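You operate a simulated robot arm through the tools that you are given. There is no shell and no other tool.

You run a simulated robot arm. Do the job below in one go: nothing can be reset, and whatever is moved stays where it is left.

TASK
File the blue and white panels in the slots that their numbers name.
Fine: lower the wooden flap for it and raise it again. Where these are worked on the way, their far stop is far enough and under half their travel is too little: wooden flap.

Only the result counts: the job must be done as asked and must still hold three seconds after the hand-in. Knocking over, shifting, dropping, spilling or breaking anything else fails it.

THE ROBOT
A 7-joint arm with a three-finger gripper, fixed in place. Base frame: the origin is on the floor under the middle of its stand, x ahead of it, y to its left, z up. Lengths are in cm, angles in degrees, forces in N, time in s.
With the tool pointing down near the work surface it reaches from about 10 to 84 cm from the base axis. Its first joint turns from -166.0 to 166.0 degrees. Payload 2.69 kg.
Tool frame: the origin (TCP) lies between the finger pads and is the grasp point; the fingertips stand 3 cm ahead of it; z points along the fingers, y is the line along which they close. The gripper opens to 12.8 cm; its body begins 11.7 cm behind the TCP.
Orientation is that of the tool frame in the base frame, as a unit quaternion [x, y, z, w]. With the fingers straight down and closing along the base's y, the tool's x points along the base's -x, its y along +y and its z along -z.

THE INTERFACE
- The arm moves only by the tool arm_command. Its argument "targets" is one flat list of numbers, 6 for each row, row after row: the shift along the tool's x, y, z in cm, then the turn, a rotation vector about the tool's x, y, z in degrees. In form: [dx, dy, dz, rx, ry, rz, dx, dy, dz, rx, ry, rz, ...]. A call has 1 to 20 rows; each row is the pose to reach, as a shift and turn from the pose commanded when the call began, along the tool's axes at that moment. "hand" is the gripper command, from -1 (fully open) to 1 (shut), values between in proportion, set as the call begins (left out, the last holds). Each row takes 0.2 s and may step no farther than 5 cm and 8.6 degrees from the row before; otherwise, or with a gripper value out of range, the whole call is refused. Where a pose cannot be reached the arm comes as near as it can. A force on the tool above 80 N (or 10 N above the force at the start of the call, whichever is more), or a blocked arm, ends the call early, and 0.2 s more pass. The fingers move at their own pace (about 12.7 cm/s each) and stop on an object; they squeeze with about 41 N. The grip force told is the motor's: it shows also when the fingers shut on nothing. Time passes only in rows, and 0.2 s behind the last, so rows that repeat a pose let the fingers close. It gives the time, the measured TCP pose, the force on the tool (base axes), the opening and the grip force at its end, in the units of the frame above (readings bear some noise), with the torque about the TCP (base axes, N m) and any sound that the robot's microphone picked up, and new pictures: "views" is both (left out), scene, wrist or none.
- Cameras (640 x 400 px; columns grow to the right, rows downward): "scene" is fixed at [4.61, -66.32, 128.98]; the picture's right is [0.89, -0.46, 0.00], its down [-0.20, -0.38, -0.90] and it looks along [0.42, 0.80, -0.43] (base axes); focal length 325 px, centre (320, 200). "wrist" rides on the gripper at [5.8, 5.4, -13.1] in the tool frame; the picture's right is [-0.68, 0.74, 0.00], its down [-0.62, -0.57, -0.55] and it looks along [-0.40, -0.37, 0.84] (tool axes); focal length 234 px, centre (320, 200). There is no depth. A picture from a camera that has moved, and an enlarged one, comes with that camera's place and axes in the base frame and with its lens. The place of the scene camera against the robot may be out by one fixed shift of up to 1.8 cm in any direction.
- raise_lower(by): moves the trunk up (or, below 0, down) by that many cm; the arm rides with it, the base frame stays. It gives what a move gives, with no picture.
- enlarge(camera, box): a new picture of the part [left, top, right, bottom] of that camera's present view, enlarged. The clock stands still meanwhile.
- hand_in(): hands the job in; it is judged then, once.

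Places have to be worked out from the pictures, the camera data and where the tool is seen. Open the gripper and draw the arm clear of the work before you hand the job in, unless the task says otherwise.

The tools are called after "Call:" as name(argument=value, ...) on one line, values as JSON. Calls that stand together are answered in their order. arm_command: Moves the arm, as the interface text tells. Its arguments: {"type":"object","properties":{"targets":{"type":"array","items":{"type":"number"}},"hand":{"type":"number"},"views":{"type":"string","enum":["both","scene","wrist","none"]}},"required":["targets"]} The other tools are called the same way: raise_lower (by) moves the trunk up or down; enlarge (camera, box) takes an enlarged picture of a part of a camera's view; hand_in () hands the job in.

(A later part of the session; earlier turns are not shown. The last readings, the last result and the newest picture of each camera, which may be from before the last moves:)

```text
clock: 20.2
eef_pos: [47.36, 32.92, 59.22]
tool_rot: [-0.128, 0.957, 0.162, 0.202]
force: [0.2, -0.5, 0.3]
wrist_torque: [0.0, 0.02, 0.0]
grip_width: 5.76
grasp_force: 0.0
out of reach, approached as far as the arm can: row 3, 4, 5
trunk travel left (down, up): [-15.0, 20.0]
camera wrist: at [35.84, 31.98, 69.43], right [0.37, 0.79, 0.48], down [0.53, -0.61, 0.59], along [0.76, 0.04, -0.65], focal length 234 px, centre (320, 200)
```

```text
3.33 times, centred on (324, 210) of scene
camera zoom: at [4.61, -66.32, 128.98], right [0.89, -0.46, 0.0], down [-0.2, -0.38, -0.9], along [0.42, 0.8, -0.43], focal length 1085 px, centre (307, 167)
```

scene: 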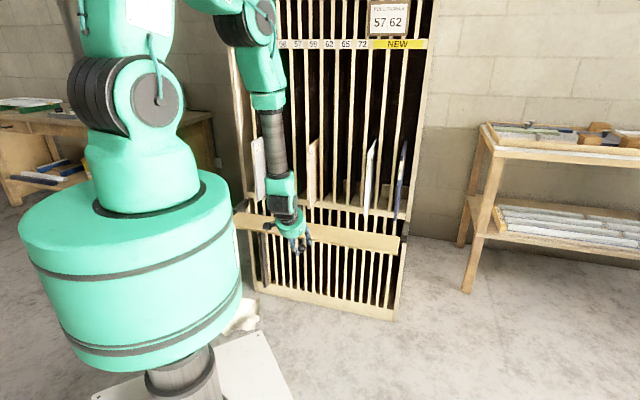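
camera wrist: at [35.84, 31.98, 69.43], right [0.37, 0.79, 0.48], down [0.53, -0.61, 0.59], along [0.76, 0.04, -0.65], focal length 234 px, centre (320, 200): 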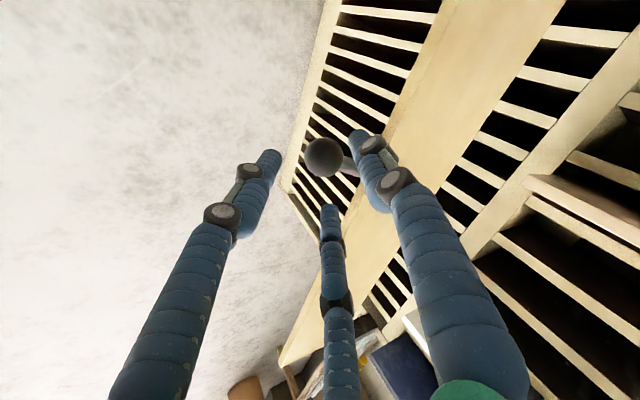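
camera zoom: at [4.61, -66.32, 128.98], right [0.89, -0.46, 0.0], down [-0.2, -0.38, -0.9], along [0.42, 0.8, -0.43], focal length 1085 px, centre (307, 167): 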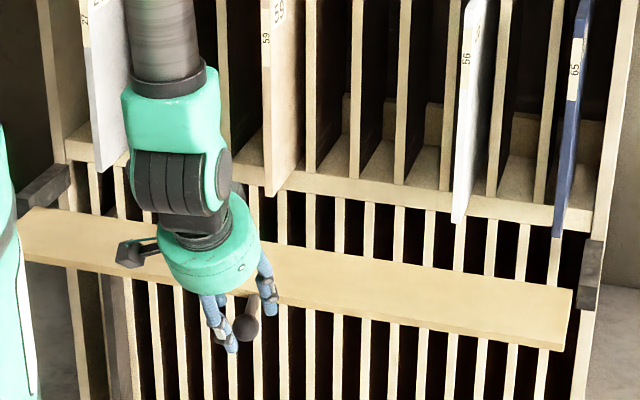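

The flap held its place on release. To check whether it is really at its stop I unroll the tool, close the hand and move above the flap's outer edge right of the knob.

Call:
arm_command(targets=[-2, 0.04, -1.5, 0.65, 2.44, -4.97, -4, 0.08, -2.2, 1.31, 4.89, -9.95, -6, 0.12, -2.4, 1.96, 7.33, -14.92, -8, 0.15, -2.2, 2.62, 9.77, -19.89, -10, 0.19, -2.0, 3.27, 12.2, -24.9, -11.99, 0.23, -1.79, 3.93, 14.66, -29.84], hand=1, views="both")

Call:
enlarge(camera="scene", box=[228, 150, 420, 270])

```text
clock: 21.6
eef_pos: [57.24, 34.66, 66.14]
tool_rot: [-0.379, 0.916, 0.051, 0.121]
force: [0.2, -1.0, -0.2]
wrist_torque: [0.05, -0.07, 0.0]
grip_width: 0.21
grasp_force: 31.0
trunk travel left (down, up): [-15.0, 20.0]
camera wrist: at [46.89, 31.96, 77.17], right [-0.06, 0.98, 0.18], down [0.72, -0.08, 0.69], along [0.69, 0.17, -0.7], focal length 234 px, centre (320, 200)
```

scene: 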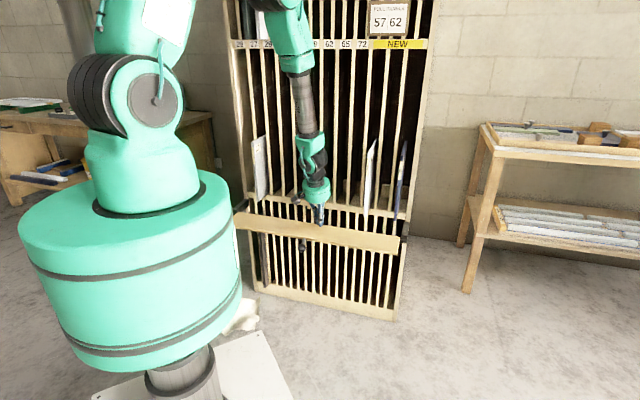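
wrist: 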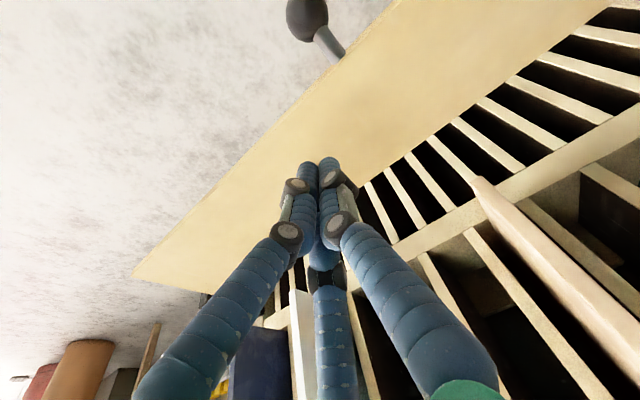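

```text
3.33 times, centred on (324, 210) of scene
camera zoom: at [4.61, -66.32, 128.98], right [0.89, -0.46, 0.0], down [-0.2, -0.38, -0.9], along [0.42, 0.8, -0.43], focal length 1085 px, centre (307, 167)
```

zoom: 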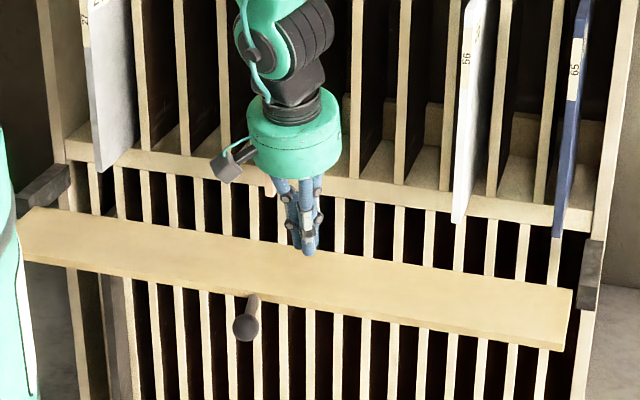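

The closed fingertips are about 6 cm above the flap near its outer part. I lower toward it and then press in small steps.

Call:
arm_command(targets=[0.39, 0, 1.45, 0, 0, 0, 0.78, 0, 2.9, 0, 0, 0, 1.16, 0, 4.35, 0, 0, 0, 1.42, 0, 5.3, 0, 0, 0], views="none")

Call:
enlarge(camera="scene", box=[260, 180, 356, 240])

```text
clock: 22.6
eef_pos: [57.16, 34.75, 60.77]
tool_rot: [-0.378, 0.916, 0.051, 0.124]
force: [-2.9, -3.4, 13.2]
wrist_torque: [-0.23, 0.12, 0.0]
grip_width: 0.2
grasp_force: 31.3
trunk travel left (down, up): [-15.0, 20.0]
```

```text
6.67 times, centred on (308, 210) of scene
camera zoom: at [4.61, -66.32, 128.98], right [0.89, -0.46, 0.0], down [-0.2, -0.38, -0.9], along [0.42, 0.8, -0.43], focal length 2170 px, centre (400, 133)
```

zoom: 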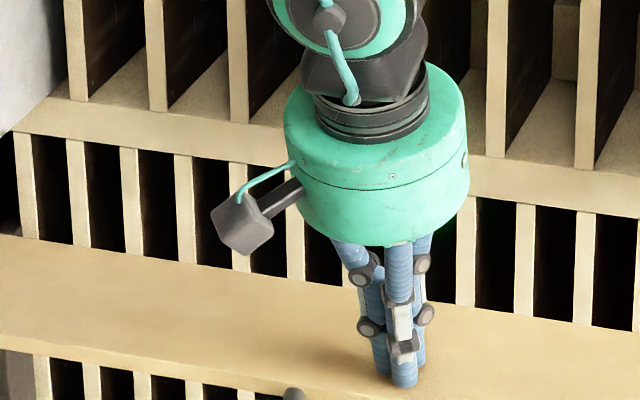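

Contact at 13 N with the tip at about z 58. I press a little further to see whether the flap still yields.

Call:
arm_command(targets=[0.08, 0, 0.29, 0, 0, 0, 0.155, 0, 0.58, 0, 0, 0], views="none")

```text
clock: 23.2
eef_pos: [57.49, 34.8, 60.72]
tool_rot: [-0.38, 0.915, 0.051, 0.126]
force: [-12.5, -7.6, 47.6]
wrist_torque: [-0.71, 0.48, -0.06]
grip_width: 0.2
grasp_force: 31.3
trunk travel left (down, up): [-15.0, 20.0]
stopped in row 2: the force on the tool passed its limit at 84 N (the readings are from after the stop); the commanded pose is now the measured one
```

The flap is solid there (84 N with no movement), so it is at its far stop. I lift off and move up and right toward the white panel, tilting back to 45°.

Call:
arm_command(targets=[-1.08, -1, -4.03, 0, -3.75, 0, -2.16, -2, -8.05, 0, -7.5, 0, -3.23, -3, -12.08, 0, -11.25, 0, -4.31, -4, -16.1, 0, -15, 0, -5.39, -5, -20.1, 0, -18.75, 0, -6.47, -6, -24.15, 0, -22.5, 0, -7.54, -7, -28.2, 0, -26.25, 0, -8.62, -8, -32.2, 0, -30, 0], views="none")

```text
clock: 25.0
eef_pos: [62.73, 28.83, 93.71]
tool_rot: [-0.354, 0.852, 0.148, 0.356]
force: [0.6, 0.0, 0.1]
wrist_torque: [0.03, -0.03, 0.02]
grip_width: 0.22
grasp_force: 31.4
trunk travel left (down, up): [-15.0, 20.0]
```

I open the hand to about 9 cm and move level with the white panel at a standoff for a precise look.

Call:
arm_command(targets=[-1.08, -2.8, 0.47, 0, 0, 0, -2.17, -5.6, 0.94, 0, 0, 0, -3.25, -8.4, 1.41, 0, 0, 0], hand=-0.45, views="both")

Call:
enlarge(camera="wrist", box=[240, 60, 432, 180])

Call:
enlarge(camera="scene", box=[340, 120, 420, 170])

```text
clock: 25.8
eef_pos: [71.1, 25.28, 95.03]
tool_rot: [-0.353, 0.853, 0.148, 0.356]
force: [0.5, 0.8, -0.1]
wrist_torque: [0.0, 0.02, -0.04]
grip_width: 9.27
grasp_force: 0.1
trunk travel left (down, up): [-15.0, 20.0]
camera wrist: at [57.86, 19.6, 99.95], right [-0.18, 0.86, 0.48], down [0.43, -0.37, 0.82], along [0.88, 0.36, -0.3], focal length 234 px, centre (320, 200)
```

scene: 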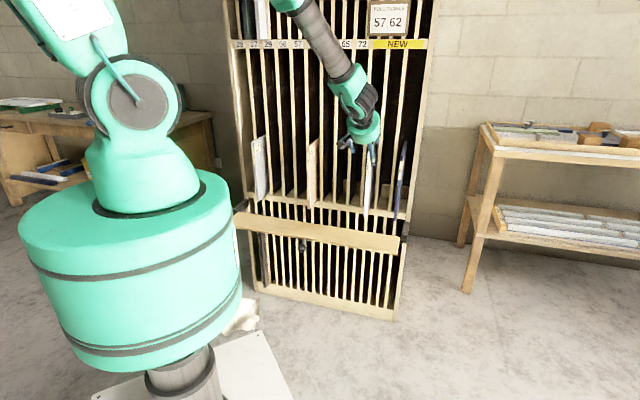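
wrist: 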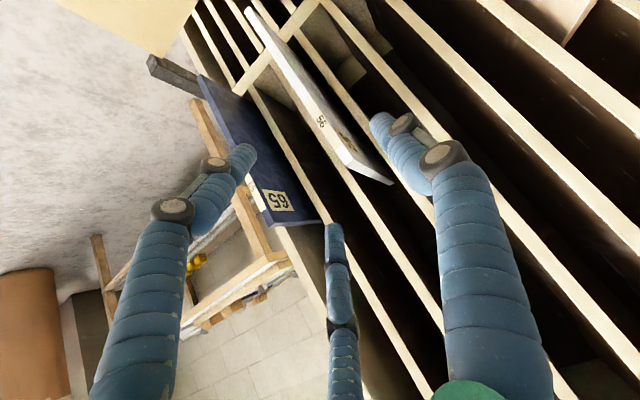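

```text
3.33 times, centred on (336, 120) of wrist
camera zoom: at [57.86, 19.6, 99.95], right [-0.18, 0.86, 0.48], down [0.43, -0.37, 0.82], along [0.88, 0.36, -0.3], focal length 781 px, centre (267, 467)
```

zoom: 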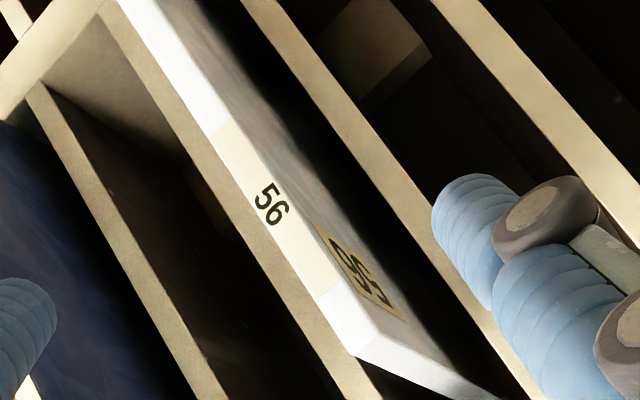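

```text
8.00 times, centred on (380, 145) of scene
camera zoom: at [4.61, -66.32, 128.98], right [0.89, -0.46, 0.0], down [-0.2, -0.38, -0.9], along [0.42, 0.8, -0.43], focal length 2604 px, centre (-160, 640)
```

zoom: 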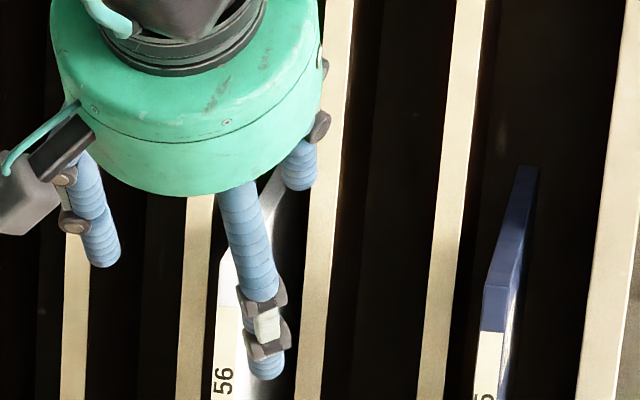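

White panel front edge is at s≈31.65, d≈77.4, top z≈91; dividers start at d≈87. For better reach with the panels pulled out I lower the trunk by 15 cm (path below the hand is clear).

Call:
raise_lower(by=-15)

```text
clock: 27.6
eef_pos: [71.23, 25.27, 80.07]
tool_rot: [-0.354, 0.852, 0.149, 0.356]
force: [0.5, -0.6, -0.9]
wrist_torque: [0.01, -0.01, 0.01]
grip_width: 9.3
grasp_force: 0.2
trunk travel left (down, up): [0.0, 35.0]
```

I go to the approach standoff above the panel's front top corner with 35° tilt, narrowing the hand to about 5 cm.

Call:
arm_command(targets=[-3.62, 0, -1.83, 0, 2.5, 0, -7.25, 0, -3.67, 0, 5, 0, -10.87, 0, -5.5, 0, 7.5, 0, -14.49, 0, -7.33, 0, 10, 0], hand=0.2, views="both")

Call:
enlarge(camera="wrist", box=[240, 100, 400, 200])

Call:
enlarge(camera="scene", box=[340, 120, 420, 170])

```text
clock: 28.6
eef_pos: [74.6, 28.79, 95.29]
tool_rot: [-0.365, 0.88, 0.116, 0.28]
force: [-0.7, -0.2, -0.7]
wrist_torque: [0.05, -0.05, 0.06]
grip_width: 5.13
grasp_force: 0.1
trunk travel left (down, up): [0.0, 35.0]
camera wrist: at [61.96, 23.89, 102.52], right [-0.13, 0.91, 0.39], down [0.53, -0.27, 0.8], along [0.84, 0.31, -0.45], focal length 234 px, centre (320, 200)
```

scene: 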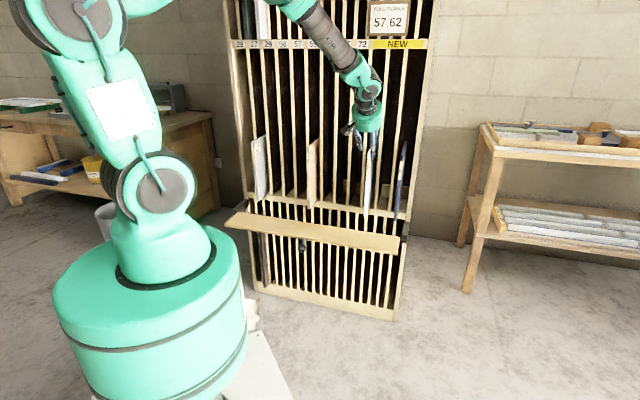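
wrist: 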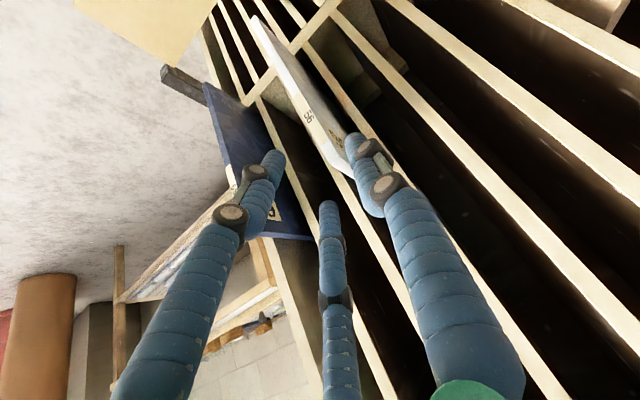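

```text
4.00 times, centred on (320, 150) of wrist
camera zoom: at [61.96, 23.89, 102.52], right [-0.13, 0.91, 0.39], down [0.53, -0.27, 0.8], along [0.84, 0.31, -0.45], focal length 937 px, centre (320, 400)
```

zoom: 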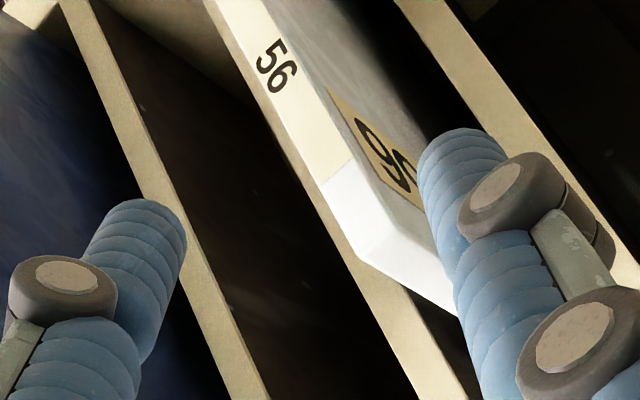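

```text
8.00 times, centred on (380, 145) of scene
camera zoom: at [4.61, -66.32, 128.98], right [0.89, -0.46, 0.0], down [-0.2, -0.38, -0.9], along [0.42, 0.8, -0.43], focal length 2604 px, centre (-160, 640)
```

zoom: 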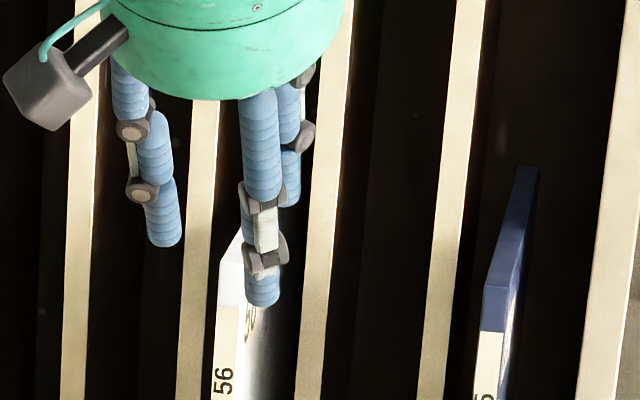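

The panel's top corner measures s≈31.75–31.9, between the fingers (TCP s 32.4) with roughly 1 cm clearance per side. I advance halfway and check.

Call:
arm_command(targets=[-0.05, -0.05, 2.3, 0, 0, 0, -0.1, -0.1, 4.6, 0, 0, 0, -0.12, -0.1, 7, 0, 0, 0], views="wrist")

Call:
enlarge(camera="wrist", box=[240, 100, 400, 200])

Call:
enlarge(camera="scene", box=[340, 130, 420, 180])

```text
clock: 29.4
eef_pos: [77.62, 31.78, 89.92]
tool_rot: [-0.365, 0.88, 0.117, 0.281]
force: [-0.7, -0.9, 0.6]
wrist_torque: [0.02, 0.02, 0.02]
grip_width: 5.11
grasp_force: 0.0
trunk travel left (down, up): [0.0, 35.0]
camera wrist: at [65.1, 26.77, 97.0], right [-0.13, 0.91, 0.39], down [0.53, -0.27, 0.8], along [0.84, 0.31, -0.45], focal length 234 px, centre (320, 200)
```

wrist: 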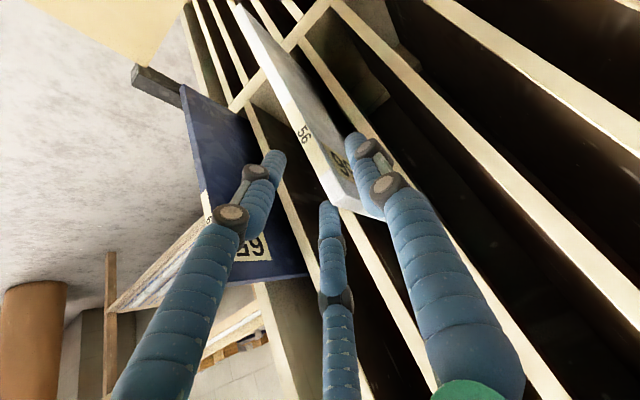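

```text
4.00 times, centred on (320, 150) of wrist
camera zoom: at [65.1, 26.77, 97.0], right [-0.13, 0.91, 0.39], down [0.53, -0.27, 0.8], along [0.84, 0.31, -0.45], focal length 937 px, centre (320, 400)
```

zoom: 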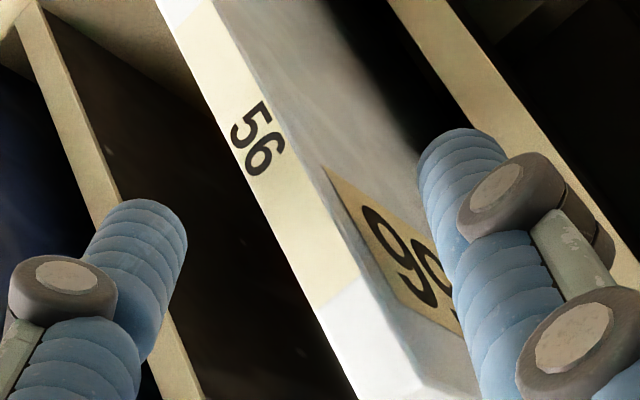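

```text
8.00 times, centred on (380, 155) of scene
camera zoom: at [4.61, -66.32, 128.98], right [0.89, -0.46, 0.0], down [-0.2, -0.38, -0.9], along [0.42, 0.8, -0.43], focal length 2604 px, centre (-160, 560)
```

zoom: 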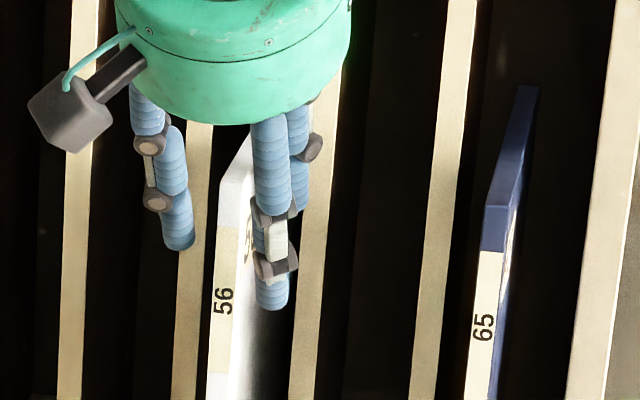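

Fingers straddle the panel with no contact. I advance the remaining ~6.9 cm.

Call:
arm_command(targets=[-0.04, 0, 2.3, 0, 0, 0, -0.08, 0, 4.6, 0, 0, 0, -0.11, 0, 6.9, 0, 0, 0], views="wrist")

Call:
enlarge(camera="scene", box=[340, 130, 420, 180])

```text
clock: 30.2
eef_pos: [80.6, 34.48, 84.46]
tool_rot: [-0.364, 0.88, 0.116, 0.281]
force: [-0.4, -0.2, 0.3]
wrist_torque: [0.02, -0.04, 0.0]
grip_width: 5.15
grasp_force: 0.0
trunk travel left (down, up): [0.0, 35.0]
camera wrist: at [67.98, 29.59, 91.47], right [-0.13, 0.91, 0.39], down [0.53, -0.27, 0.8], along [0.84, 0.31, -0.45], focal length 234 px, centre (320, 200)
```

wrist: 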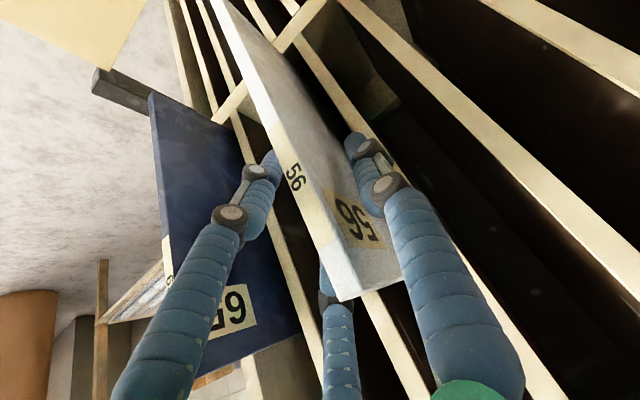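

```text
8.00 times, centred on (380, 155) of scene
camera zoom: at [4.61, -66.32, 128.98], right [0.89, -0.46, 0.0], down [-0.2, -0.38, -0.9], along [0.42, 0.8, -0.43], focal length 2604 px, centre (-160, 560)
```

zoom: 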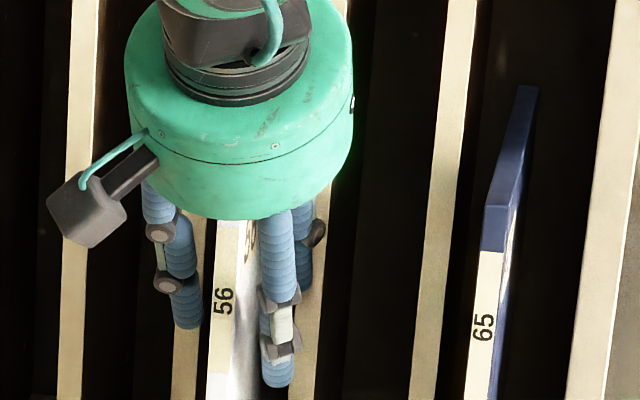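

Fully straddled with no force. I centre the hand by 0.3 cm toward the panel and then close on it.

Call:
arm_command(targets=[0, 0.3, 0, 0, 0, 0], views="none")

Call:
arm_command(targets=[0, 0, 0, 0, 0, 0, 0, 0, 0, 0, 0, 0, 0, 0, 0, 0, 0, 0], hand=1, views="wrist")

Call:
enlarge(camera="scene", box=[340, 130, 420, 180])

```text
clock: 30.6
eef_pos: [80.4, 34.81, 84.25]
tool_rot: [-0.364, 0.88, 0.116, 0.281]
force: [-0.3, 0.4, -0.3]
wrist_torque: [0.02, 0.01, 0.03]
grip_width: 5.14
grasp_force: 0.0
trunk travel left (down, up): [0.0, 35.0]
```

```text
clock: 31.4
eef_pos: [80.41, 34.8, 84.33]
tool_rot: [-0.365, 0.88, 0.116, 0.281]
force: [-0.7, 1.3, 1.3]
wrist_torque: [0.2, 0.17, 0.06]
grip_width: 2.02
grasp_force: 41.2
trunk travel left (down, up): [0.0, 35.0]
camera wrist: at [67.77, 29.81, 91.48], right [-0.13, 0.91, 0.39], down [0.53, -0.27, 0.8], along [0.84, 0.31, -0.45], focal length 234 px, centre (320, 200)
```

wrist: 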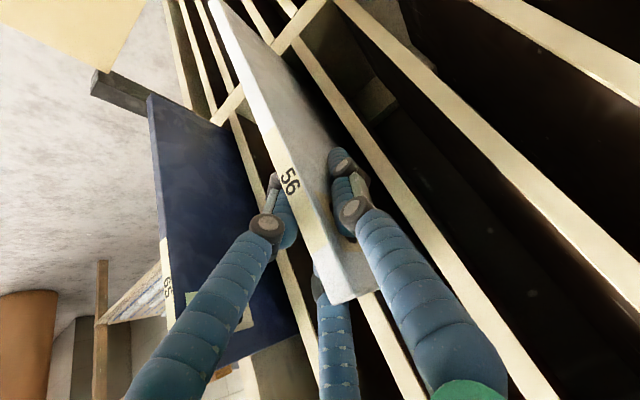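

```text
8.00 times, centred on (380, 155) of scene
camera zoom: at [4.61, -66.32, 128.98], right [0.89, -0.46, 0.0], down [-0.2, -0.38, -0.9], along [0.42, 0.8, -0.43], focal length 2604 px, centre (-160, 560)
```

zoom: 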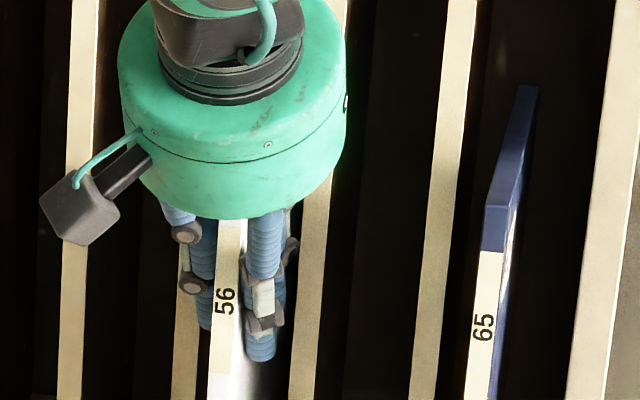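

Gripped cleanly (2.0 cm, near-zero side load). I lift gently by about 0.8 cm to feel the weight and torque.

Call:
arm_command(targets=[-0.23, 0, -0.33, 0, 0, 0, -0.46, 0, -0.655, 0, 0, 0, -0.46, 0, -0.655, 0, 0, 0], views="none")

Call:
enlarge(camera="scene", box=[340, 120, 420, 220])

```text
clock: 32.2
eef_pos: [80.35, 34.68, 84.94]
tool_rot: [-0.365, 0.88, 0.117, 0.28]
force: [0.6, 0.2, -2.9]
wrist_torque: [-0.16, 0.14, -0.01]
grip_width: 1.98
grasp_force: 41.0
trunk travel left (down, up): [0.0, 35.0]
```

```text
4.00 times, centred on (380, 170) of scene
camera zoom: at [4.61, -66.32, 128.98], right [0.89, -0.46, 0.0], down [-0.2, -0.38, -0.9], along [0.42, 0.8, -0.43], focal length 1302 px, centre (80, 320)
```

zoom: 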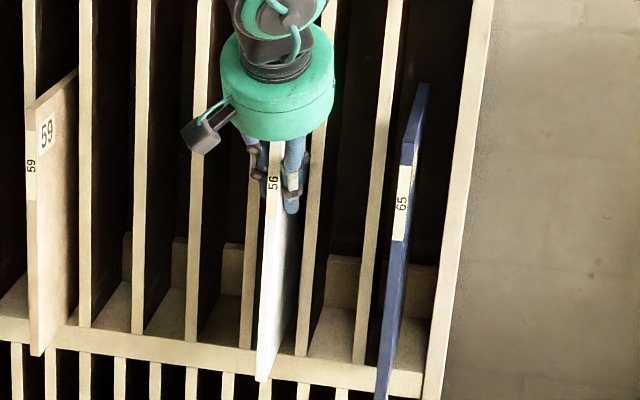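

The panel is free and light (≈0.3 kg, 0.2 N·m). I pull it straight out by 18 cm along −d with a bit more lift.

Call:
arm_command(targets=[1.55, 0, -1.7, 0, 0, 0, 3.4, 0, -3.0, 0, 0, 0, 5.24, 0, -4.28, 0, 0, 0, 7.08, 0, -5.58, 0, 0, 0, 8.93, 0, -6.87, 0, 0, 0, 10.77, 0, -8.16, 0, 0, 0, 12.61, 0, -9.45, 0, 0, 0, 14.45, 0, -10.74, 0, 0, 0], views="both")

Call:
enlarge(camera="scene", box=[260, 120, 420, 220])

```text
clock: 34.0
eef_pos: [67.72, 21.96, 85.48]
tool_rot: [-0.365, 0.88, 0.117, 0.282]
force: [-0.3, 0.9, -3.9]
wrist_torque: [-0.19, 0.18, -0.01]
grip_width: 1.97
grasp_force: 40.8
trunk travel left (down, up): [0.0, 35.0]
camera wrist: at [55.13, 17.06, 92.7], right [-0.13, 0.91, 0.39], down [0.53, -0.27, 0.8], along [0.84, 0.31, -0.45], focal length 234 px, centre (320, 200)
```

scene: 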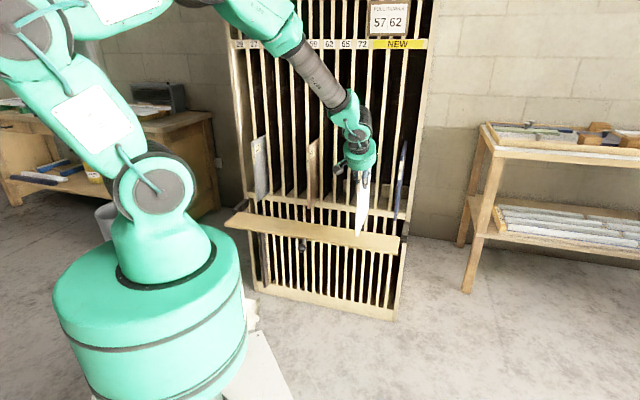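
wrist: 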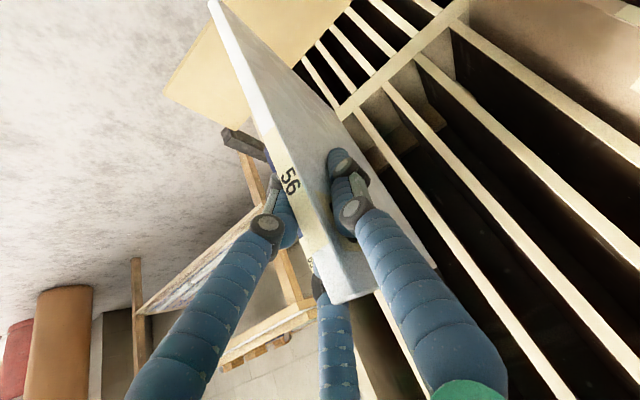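

```text
4.00 times, centred on (340, 170) of scene
camera zoom: at [4.61, -66.32, 128.98], right [0.89, -0.46, 0.0], down [-0.2, -0.38, -0.9], along [0.42, 0.8, -0.43], focal length 1302 px, centre (240, 320)
```

zoom: 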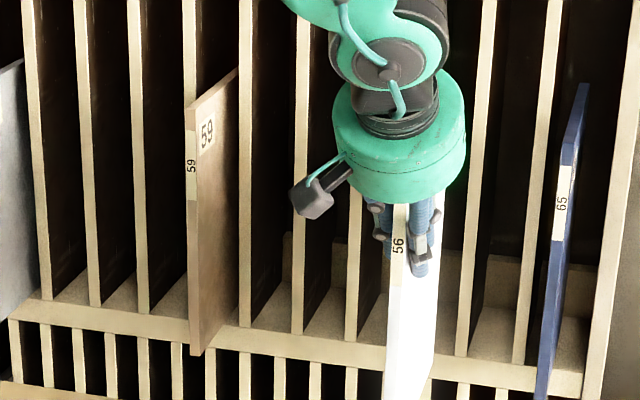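

The panel came out smoothly. Before moving sideways I check that its back edge has really cleared the dividers.

Call:
enlarge(camera="scene", box=[345, 170, 393, 200])

Call:
enlarge(camera="wrist", box=[300, 80, 460, 180])

Call:
enlarge(camera="wrist", box=[340, 180, 500, 280])

```text
13.33 times, centred on (369, 185) of scene
camera zoom: at [4.61, -66.32, 128.98], right [0.89, -0.46, 0.0], down [-0.2, -0.38, -0.9], along [0.42, 0.8, -0.43], focal length 4339 px, centre (-333, 400)
```

zoom: 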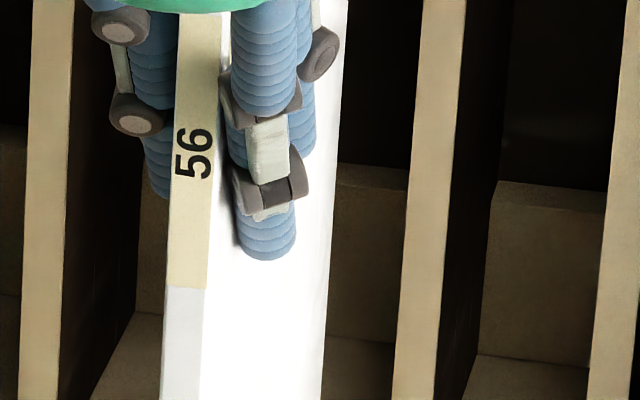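

```text
4.00 times, centred on (380, 130) of wrist
camera zoom: at [55.13, 17.06, 92.7], right [-0.13, 0.91, 0.39], down [0.53, -0.27, 0.8], along [0.84, 0.31, -0.45], focal length 937 px, centre (80, 480)
```

zoom: 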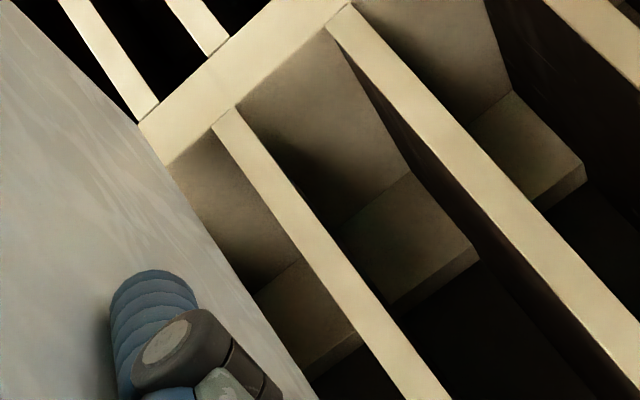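

```text
4.00 times, centred on (420, 230) of wrist
camera zoom: at [55.13, 17.06, 92.7], right [-0.13, 0.91, 0.39], down [0.53, -0.27, 0.8], along [0.84, 0.31, -0.45], focal length 937 px, centre (-80, 80)
```

zoom: 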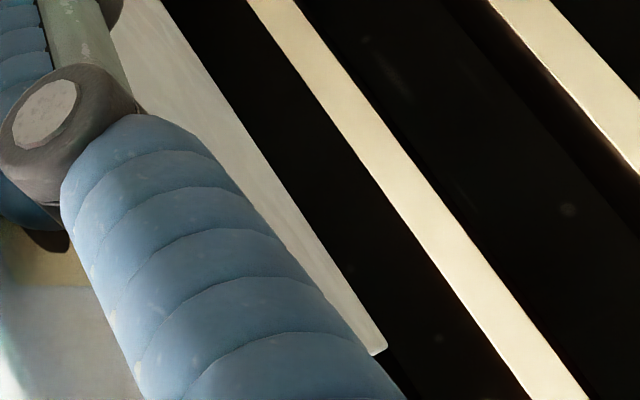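

The back edge is at d≈82, clear of the dividers, but panel 59 sticks out to d 77.4, so I must draw back further before passing it. I move left to s≈16 while retreating to d≈55.5.

Call:
arm_command(targets=[1.3, 1.5, -0.91, 0, 0, 0, 2.6, 4.2, -1.82, 0, 0, 0, 3.9, 7.2, -2.73, 0, 0, 0, 5.2, 10.2, -3.64, 0, 0, 0, 6.0, 13.2, -4.2, 0, 0, 0, 6.47, 16.36, -4.53, 0, 0, 0], views="both")

```text
clock: 35.4
eef_pos: [50.54, 27.94, 85.23]
tool_rot: [-0.365, 0.88, 0.116, 0.281]
force: [1.1, -0.5, -3.5]
wrist_torque: [-0.17, 0.21, 0.02]
grip_width: 1.97
grasp_force: 41.2
trunk travel left (down, up): [0.0, 35.0]
camera wrist: at [37.94, 22.96, 92.6], right [-0.13, 0.91, 0.39], down [0.53, -0.27, 0.8], along [0.84, 0.31, -0.45], focal length 234 px, centre (320, 200)
```

scene: 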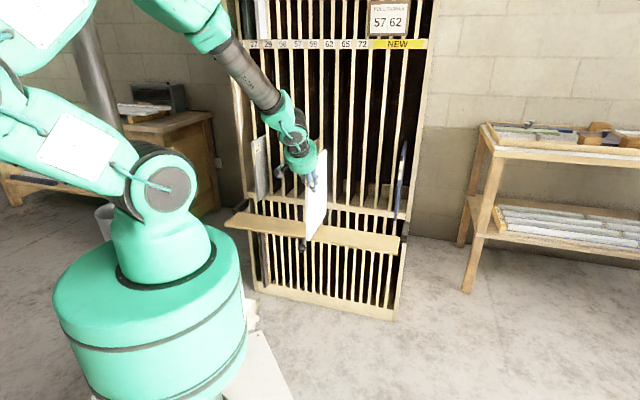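
wrist: 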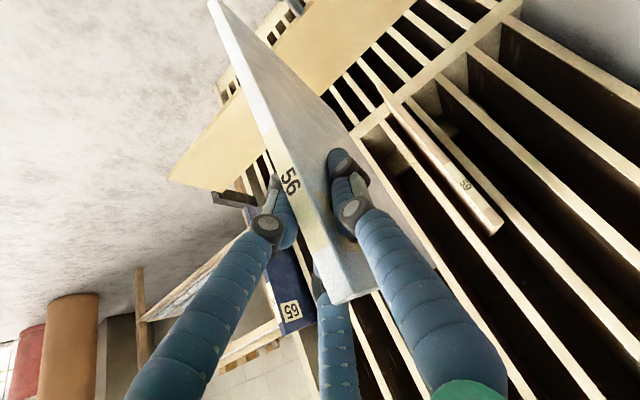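

Good; from here the camera sees panel 59 and the target area to the left. I zoom to measure the dividers near slot 56.

Call:
enlarge(camera="wrist", box=[360, 60, 520, 160])

Call:
enlarge(camera="wrist", box=[400, 130, 592, 250])

Call:
enlarge(camera="wrist", box=[440, 60, 640, 185])

```text
4.00 times, centred on (440, 110) of wrist
camera zoom: at [37.94, 22.96, 92.6], right [-0.13, 0.91, 0.39], down [0.53, -0.27, 0.8], along [0.84, 0.31, -0.45], focal length 937 px, centre (-160, 560)
```

zoom: 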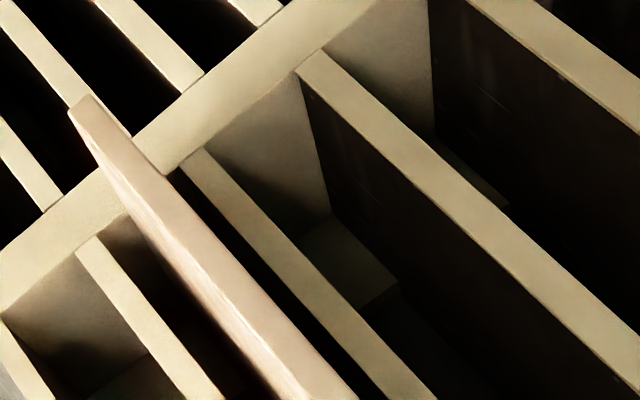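

```text
3.33 times, centred on (496, 190) of wrist
camera zoom: at [37.94, 22.96, 92.6], right [-0.13, 0.91, 0.39], down [0.53, -0.27, 0.8], along [0.84, 0.31, -0.45], focal length 781 px, centre (-267, 233)
```

zoom: 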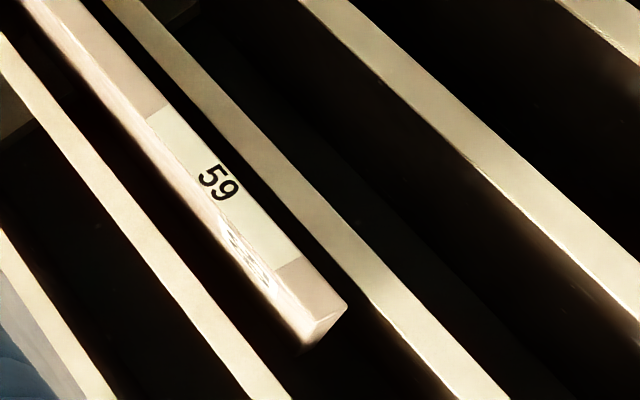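

```text
3.20 times, centred on (540, 122) of wrist
camera zoom: at [37.94, 22.96, 92.6], right [-0.13, 0.91, 0.39], down [0.53, -0.27, 0.8], along [0.84, 0.31, -0.45], focal length 749 px, centre (-384, 448)
```

zoom: 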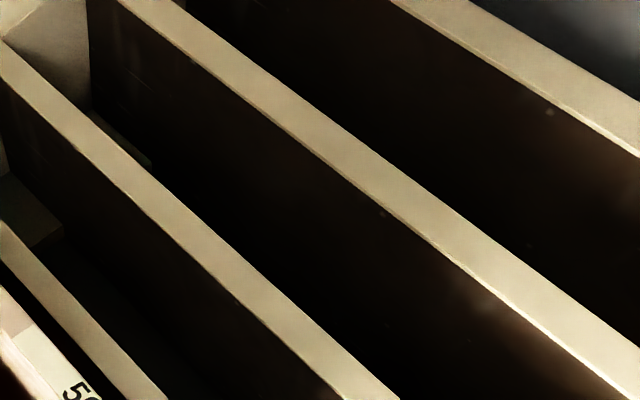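

Slot 56's dividers measure s≈−8.7 and −2.4 (centre ≈−5.5), so the TCP should go to s≈−5.0. The panel's back edge (d≈74) clears panel 59; I move left 21 cm.

Call:
arm_command(targets=[0, 3, 0, 0, 0, 0, 0, 6.5, 0, 0, 0, 0, 0, 10, 0, 0, 0, 0, 0, 13.5, 0, 0, 0, 0, 0, 17, 0, 0, 0, 0, 0, 20, 0, 0, 0, 0, 0, 20.98, 0, 0, 0, 0], views="both")

Call:
enlarge(camera="scene", box=[220, 120, 380, 220])

Call:
enlarge(camera="wrist", box=[340, 60, 500, 160])

```text
clock: 37.0
eef_pos: [35.61, 42.89, 85.39]
tool_rot: [-0.364, 0.88, 0.116, 0.281]
force: [-0.2, 0.2, -3.0]
wrist_torque: [-0.17, 0.14, 0.0]
grip_width: 1.99
grasp_force: 41.2
trunk travel left (down, up): [0.0, 35.0]
camera wrist: at [23.08, 37.88, 92.56], right [-0.13, 0.91, 0.39], down [0.53, -0.27, 0.8], along [0.84, 0.31, -0.45], focal length 234 px, centre (320, 200)
```

scene: 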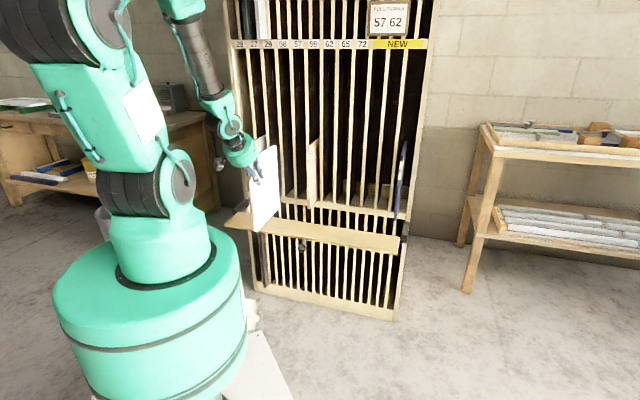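
wrist: 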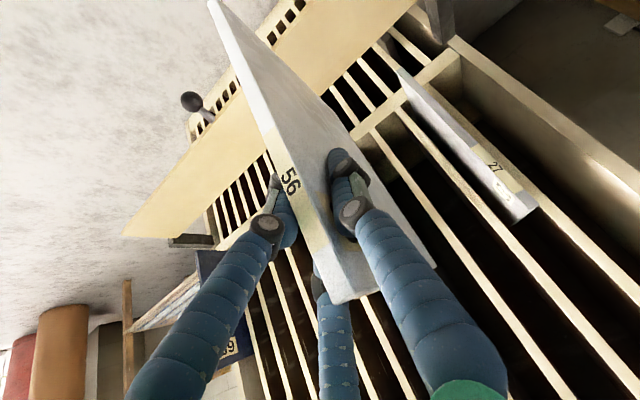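

```text
4.00 times, centred on (300, 170) of scene
camera zoom: at [4.61, -66.32, 128.98], right [0.89, -0.46, 0.0], down [-0.2, -0.38, -0.9], along [0.42, 0.8, -0.43], focal length 1302 px, centre (400, 320)
```

zoom: 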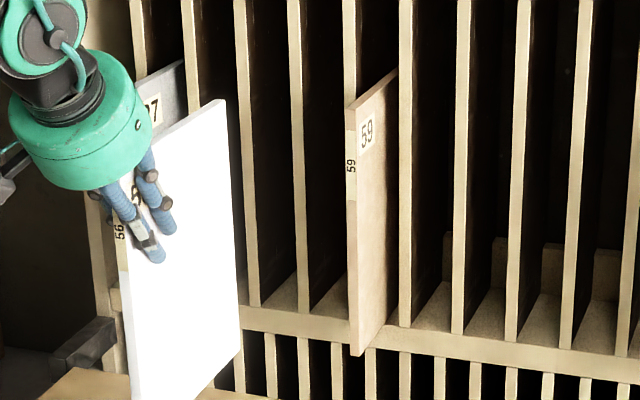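

```text
4.00 times, centred on (420, 110) of wrist
camera zoom: at [23.08, 37.88, 92.56], right [-0.13, 0.91, 0.39], down [0.53, -0.27, 0.8], along [0.84, 0.31, -0.45], focal length 937 px, centre (-80, 560)
```

zoom: 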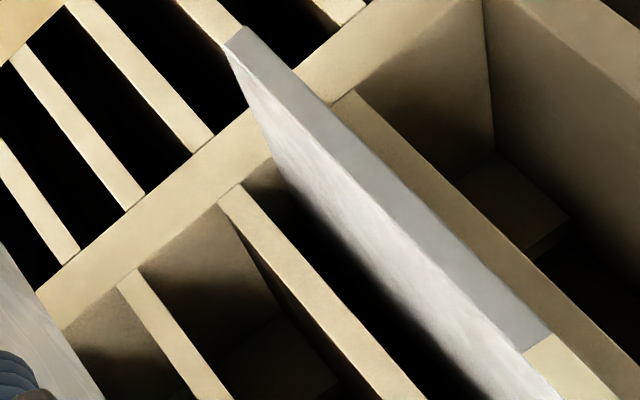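

Slot 56 now measures s −8.5 to −2.2 (centre ≈−5.4); the panel is at about −5.6. I nudge 0.2 cm right and advance the panel to just before the dividers.

Call:
arm_command(targets=[-2.15, -0.1, 1.51, 0, 0, 0, -4.3, -0.2, 3.02, 0, 0, 0, -6.45, -0.2, 4.52, 0, 0, 0, -8.6, -0.2, 6.03, 0, 0, 0], views="both")

Call:
enlarge(camera="scene", box=[230, 120, 326, 180])

Call:
enlarge(camera="wrist", box=[340, 60, 500, 160])

```text
clock: 38.0
eef_pos: [43.13, 50.15, 85.36]
tool_rot: [-0.365, 0.88, 0.116, 0.281]
force: [-0.1, -2.0, -3.2]
wrist_torque: [-0.15, 0.15, 0.02]
grip_width: 1.98
grasp_force: 40.6
trunk travel left (down, up): [0.0, 35.0]
camera wrist: at [30.61, 45.12, 92.66], right [-0.13, 0.91, 0.39], down [0.53, -0.27, 0.8], along [0.84, 0.31, -0.45], focal length 234 px, centre (320, 200)
```

scene: 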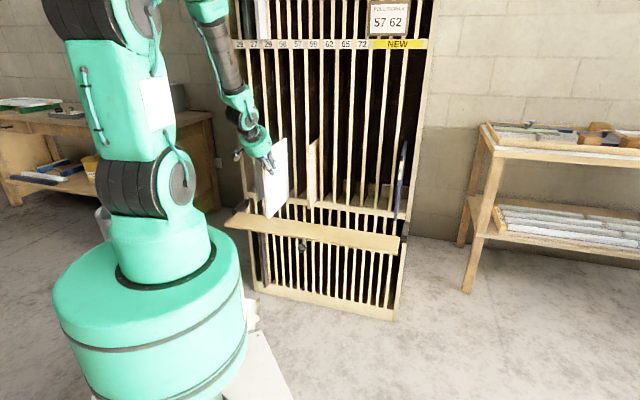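
wrist: 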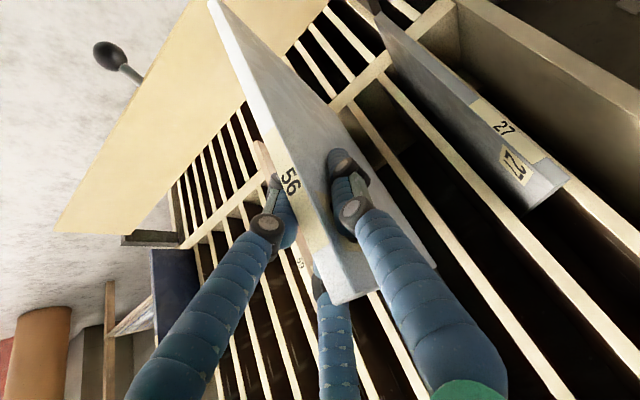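

```text
6.67 times, centred on (278, 150) of scene
camera zoom: at [4.61, -66.32, 128.98], right [0.89, -0.46, 0.0], down [-0.2, -0.38, -0.9], along [0.42, 0.8, -0.43], focal length 2170 px, centre (600, 533)
```

zoom: 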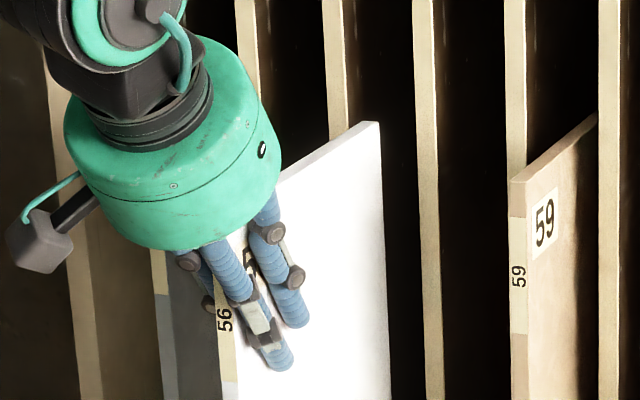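

```text
4.00 times, centred on (420, 110) of wrist
camera zoom: at [30.61, 45.12, 92.66], right [-0.13, 0.91, 0.39], down [0.53, -0.27, 0.8], along [0.84, 0.31, -0.45], focal length 937 px, centre (-80, 560)
```

zoom: 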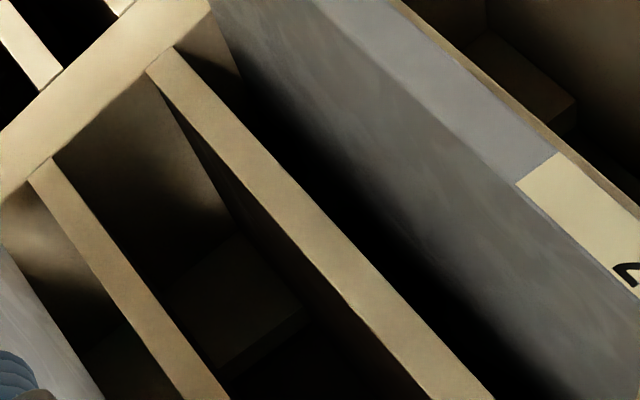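

The panel's back edge lies squarely between the dividers of slot 56. I push in the first 8 cm and check forces.

Call:
arm_command(targets=[-1.64, 0, 1.15, 0, 0, 0, -3.28, 0, 2.3, 0, 0, 0, -4.91, 0, 3.44, 0, 0, 0, -6.55, 0, 4.59, 0, 0, 0], views="none")

Call:
enlarge(camera="scene", box=[230, 120, 326, 180])

```text
clock: 39.0
eef_pos: [48.77, 55.88, 85.49]
tool_rot: [-0.365, 0.88, 0.117, 0.281]
force: [-0.2, 0.2, -2.2]
wrist_torque: [-0.15, 0.16, -0.04]
grip_width: 1.98
grasp_force: 40.9
trunk travel left (down, up): [0.0, 35.0]
```

```text
6.67 times, centred on (278, 150) of scene
camera zoom: at [4.61, -66.32, 128.98], right [0.89, -0.46, 0.0], down [-0.2, -0.38, -0.9], along [0.42, 0.8, -0.43], focal length 2170 px, centre (600, 533)
```

zoom: 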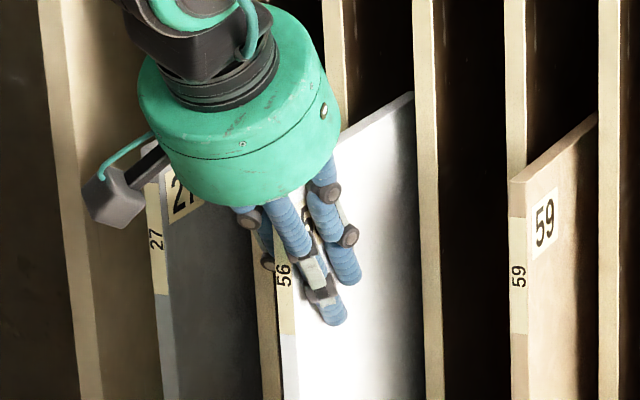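

No contact, panel is well inside. I push the last 7.5 cm to the same depth as it stood before.

Call:
arm_command(targets=[-1.53, 0, 1.07, 0, 0, 0, -3.06, 0, 2.14, 0, 0, 0, -4.58, 0, 3.21, 0, 0, 0, -6.11, 0, 4.28, 0, 0, 0], views="wrist")

Call:
enlarge(camera="scene", box=[230, 120, 358, 200])

```text
clock: 40.0
eef_pos: [54.19, 61.29, 85.56]
tool_rot: [-0.366, 0.88, 0.117, 0.281]
force: [-0.3, -0.5, -1.8]
wrist_torque: [-0.17, 0.15, 0.04]
grip_width: 1.96
grasp_force: 41.0
trunk travel left (down, up): [0.0, 35.0]
camera wrist: at [41.68, 56.15, 92.78], right [-0.13, 0.91, 0.39], down [0.53, -0.27, 0.8], along [0.84, 0.31, -0.45], focal length 234 px, centre (320, 200)
```

wrist: 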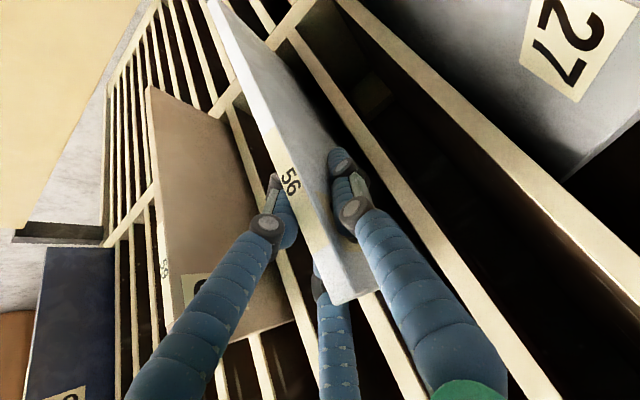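

```text
5.00 times, centred on (294, 160) of scene
camera zoom: at [4.61, -66.32, 128.98], right [0.89, -0.46, 0.0], down [-0.2, -0.38, -0.9], along [0.42, 0.8, -0.43], focal length 1627 px, centre (450, 400)
```

zoom: 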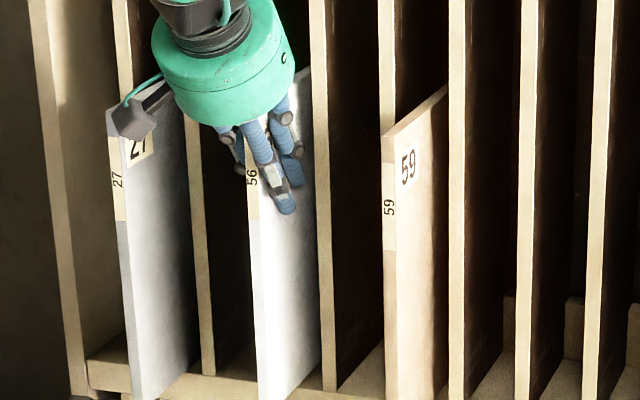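

Depth matches (front edge ≈77.6) with no contact. I lower the panel about 1.2 cm onto the shelf in small steps.

Call:
arm_command(targets=[0.29, 0, 0.41, 0, 0, 0, 0.57, 0, 0.82, 0, 0, 0, 0.63, 0, 0.9, 0, 0, 0], views="none")

```text
clock: 40.8
eef_pos: [54.21, 61.14, 84.48]
tool_rot: [-0.365, 0.88, 0.117, 0.281]
force: [0.3, 0.1, -3.4]
wrist_torque: [-0.17, 0.14, 0.02]
grip_width: 1.99
grasp_force: 40.5
trunk travel left (down, up): [0.0, 35.0]
```

Still carrying the weight; I lower a bit further.

Call:
arm_command(targets=[0.086, 0, 0.123, 0, 0, 0, 0.172, 0, 0.246, 0, 0, 0], views="none")

```text
clock: 41.4
eef_pos: [54.1, 61.09, 84.31]
tool_rot: [-0.364, 0.88, 0.117, 0.282]
force: [-2.9, -0.4, 5.6]
wrist_torque: [0.54, -0.49, 0.02]
grip_width: 2.0
grasp_force: 41.0
trunk travel left (down, up): [0.0, 35.0]
```

The panel now rests on the shelf (+5.6 N, same height as originally). I open the hand to 5 cm to release it.

Call:
arm_command(targets=[-0.03, 0, -0.05, 0, 0, 0, -0.03, 0, -0.05, 0, 0, 0], views="none")

Call:
arm_command(targets=[0, 0, 0, 0, 0, 0, 0, 0, 0, 0, 0, 0], hand=0.2, views="wrist")

Call:
enlarge(camera="scene", box=[230, 120, 358, 200])

```text
clock: 42.0
eef_pos: [54.16, 60.98, 84.25]
tool_rot: [-0.364, 0.88, 0.116, 0.282]
force: [-1.0, 0.3, 4.7]
wrist_torque: [0.92, -0.89, 0.0]
grip_width: 1.99
grasp_force: 41.0
trunk travel left (down, up): [0.0, 35.0]
```

```text
clock: 42.6
eef_pos: [54.11, 61.09, 84.15]
tool_rot: [-0.365, 0.88, 0.116, 0.281]
force: [0.3, 0.1, 0.3]
wrist_torque: [-0.01, 0.01, 0.01]
grip_width: 5.12
grasp_force: 0.1
trunk travel left (down, up): [0.0, 35.0]
camera wrist: at [41.59, 56.12, 91.41], right [-0.13, 0.91, 0.39], down [0.53, -0.27, 0.8], along [0.84, 0.31, -0.45], focal length 234 px, centre (320, 200)
```

wrist: 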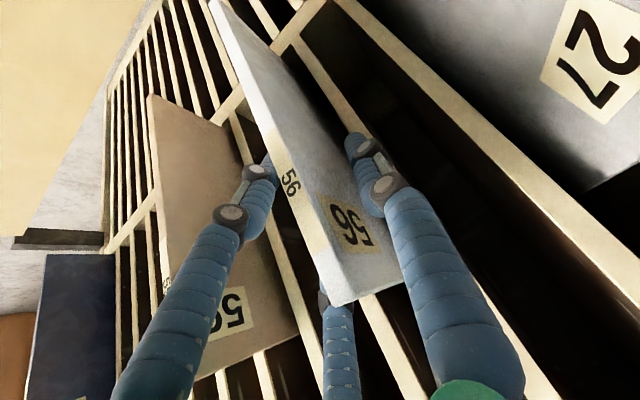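

```text
5.00 times, centred on (294, 160) of scene
camera zoom: at [4.61, -66.32, 128.98], right [0.89, -0.46, 0.0], down [-0.2, -0.38, -0.9], along [0.42, 0.8, -0.43], focal length 1627 px, centre (450, 400)
```

zoom: 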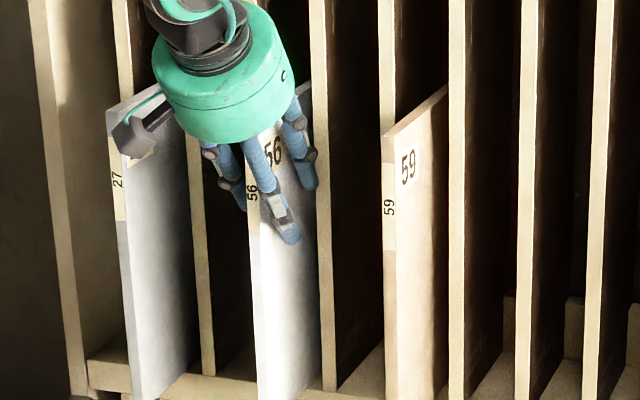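

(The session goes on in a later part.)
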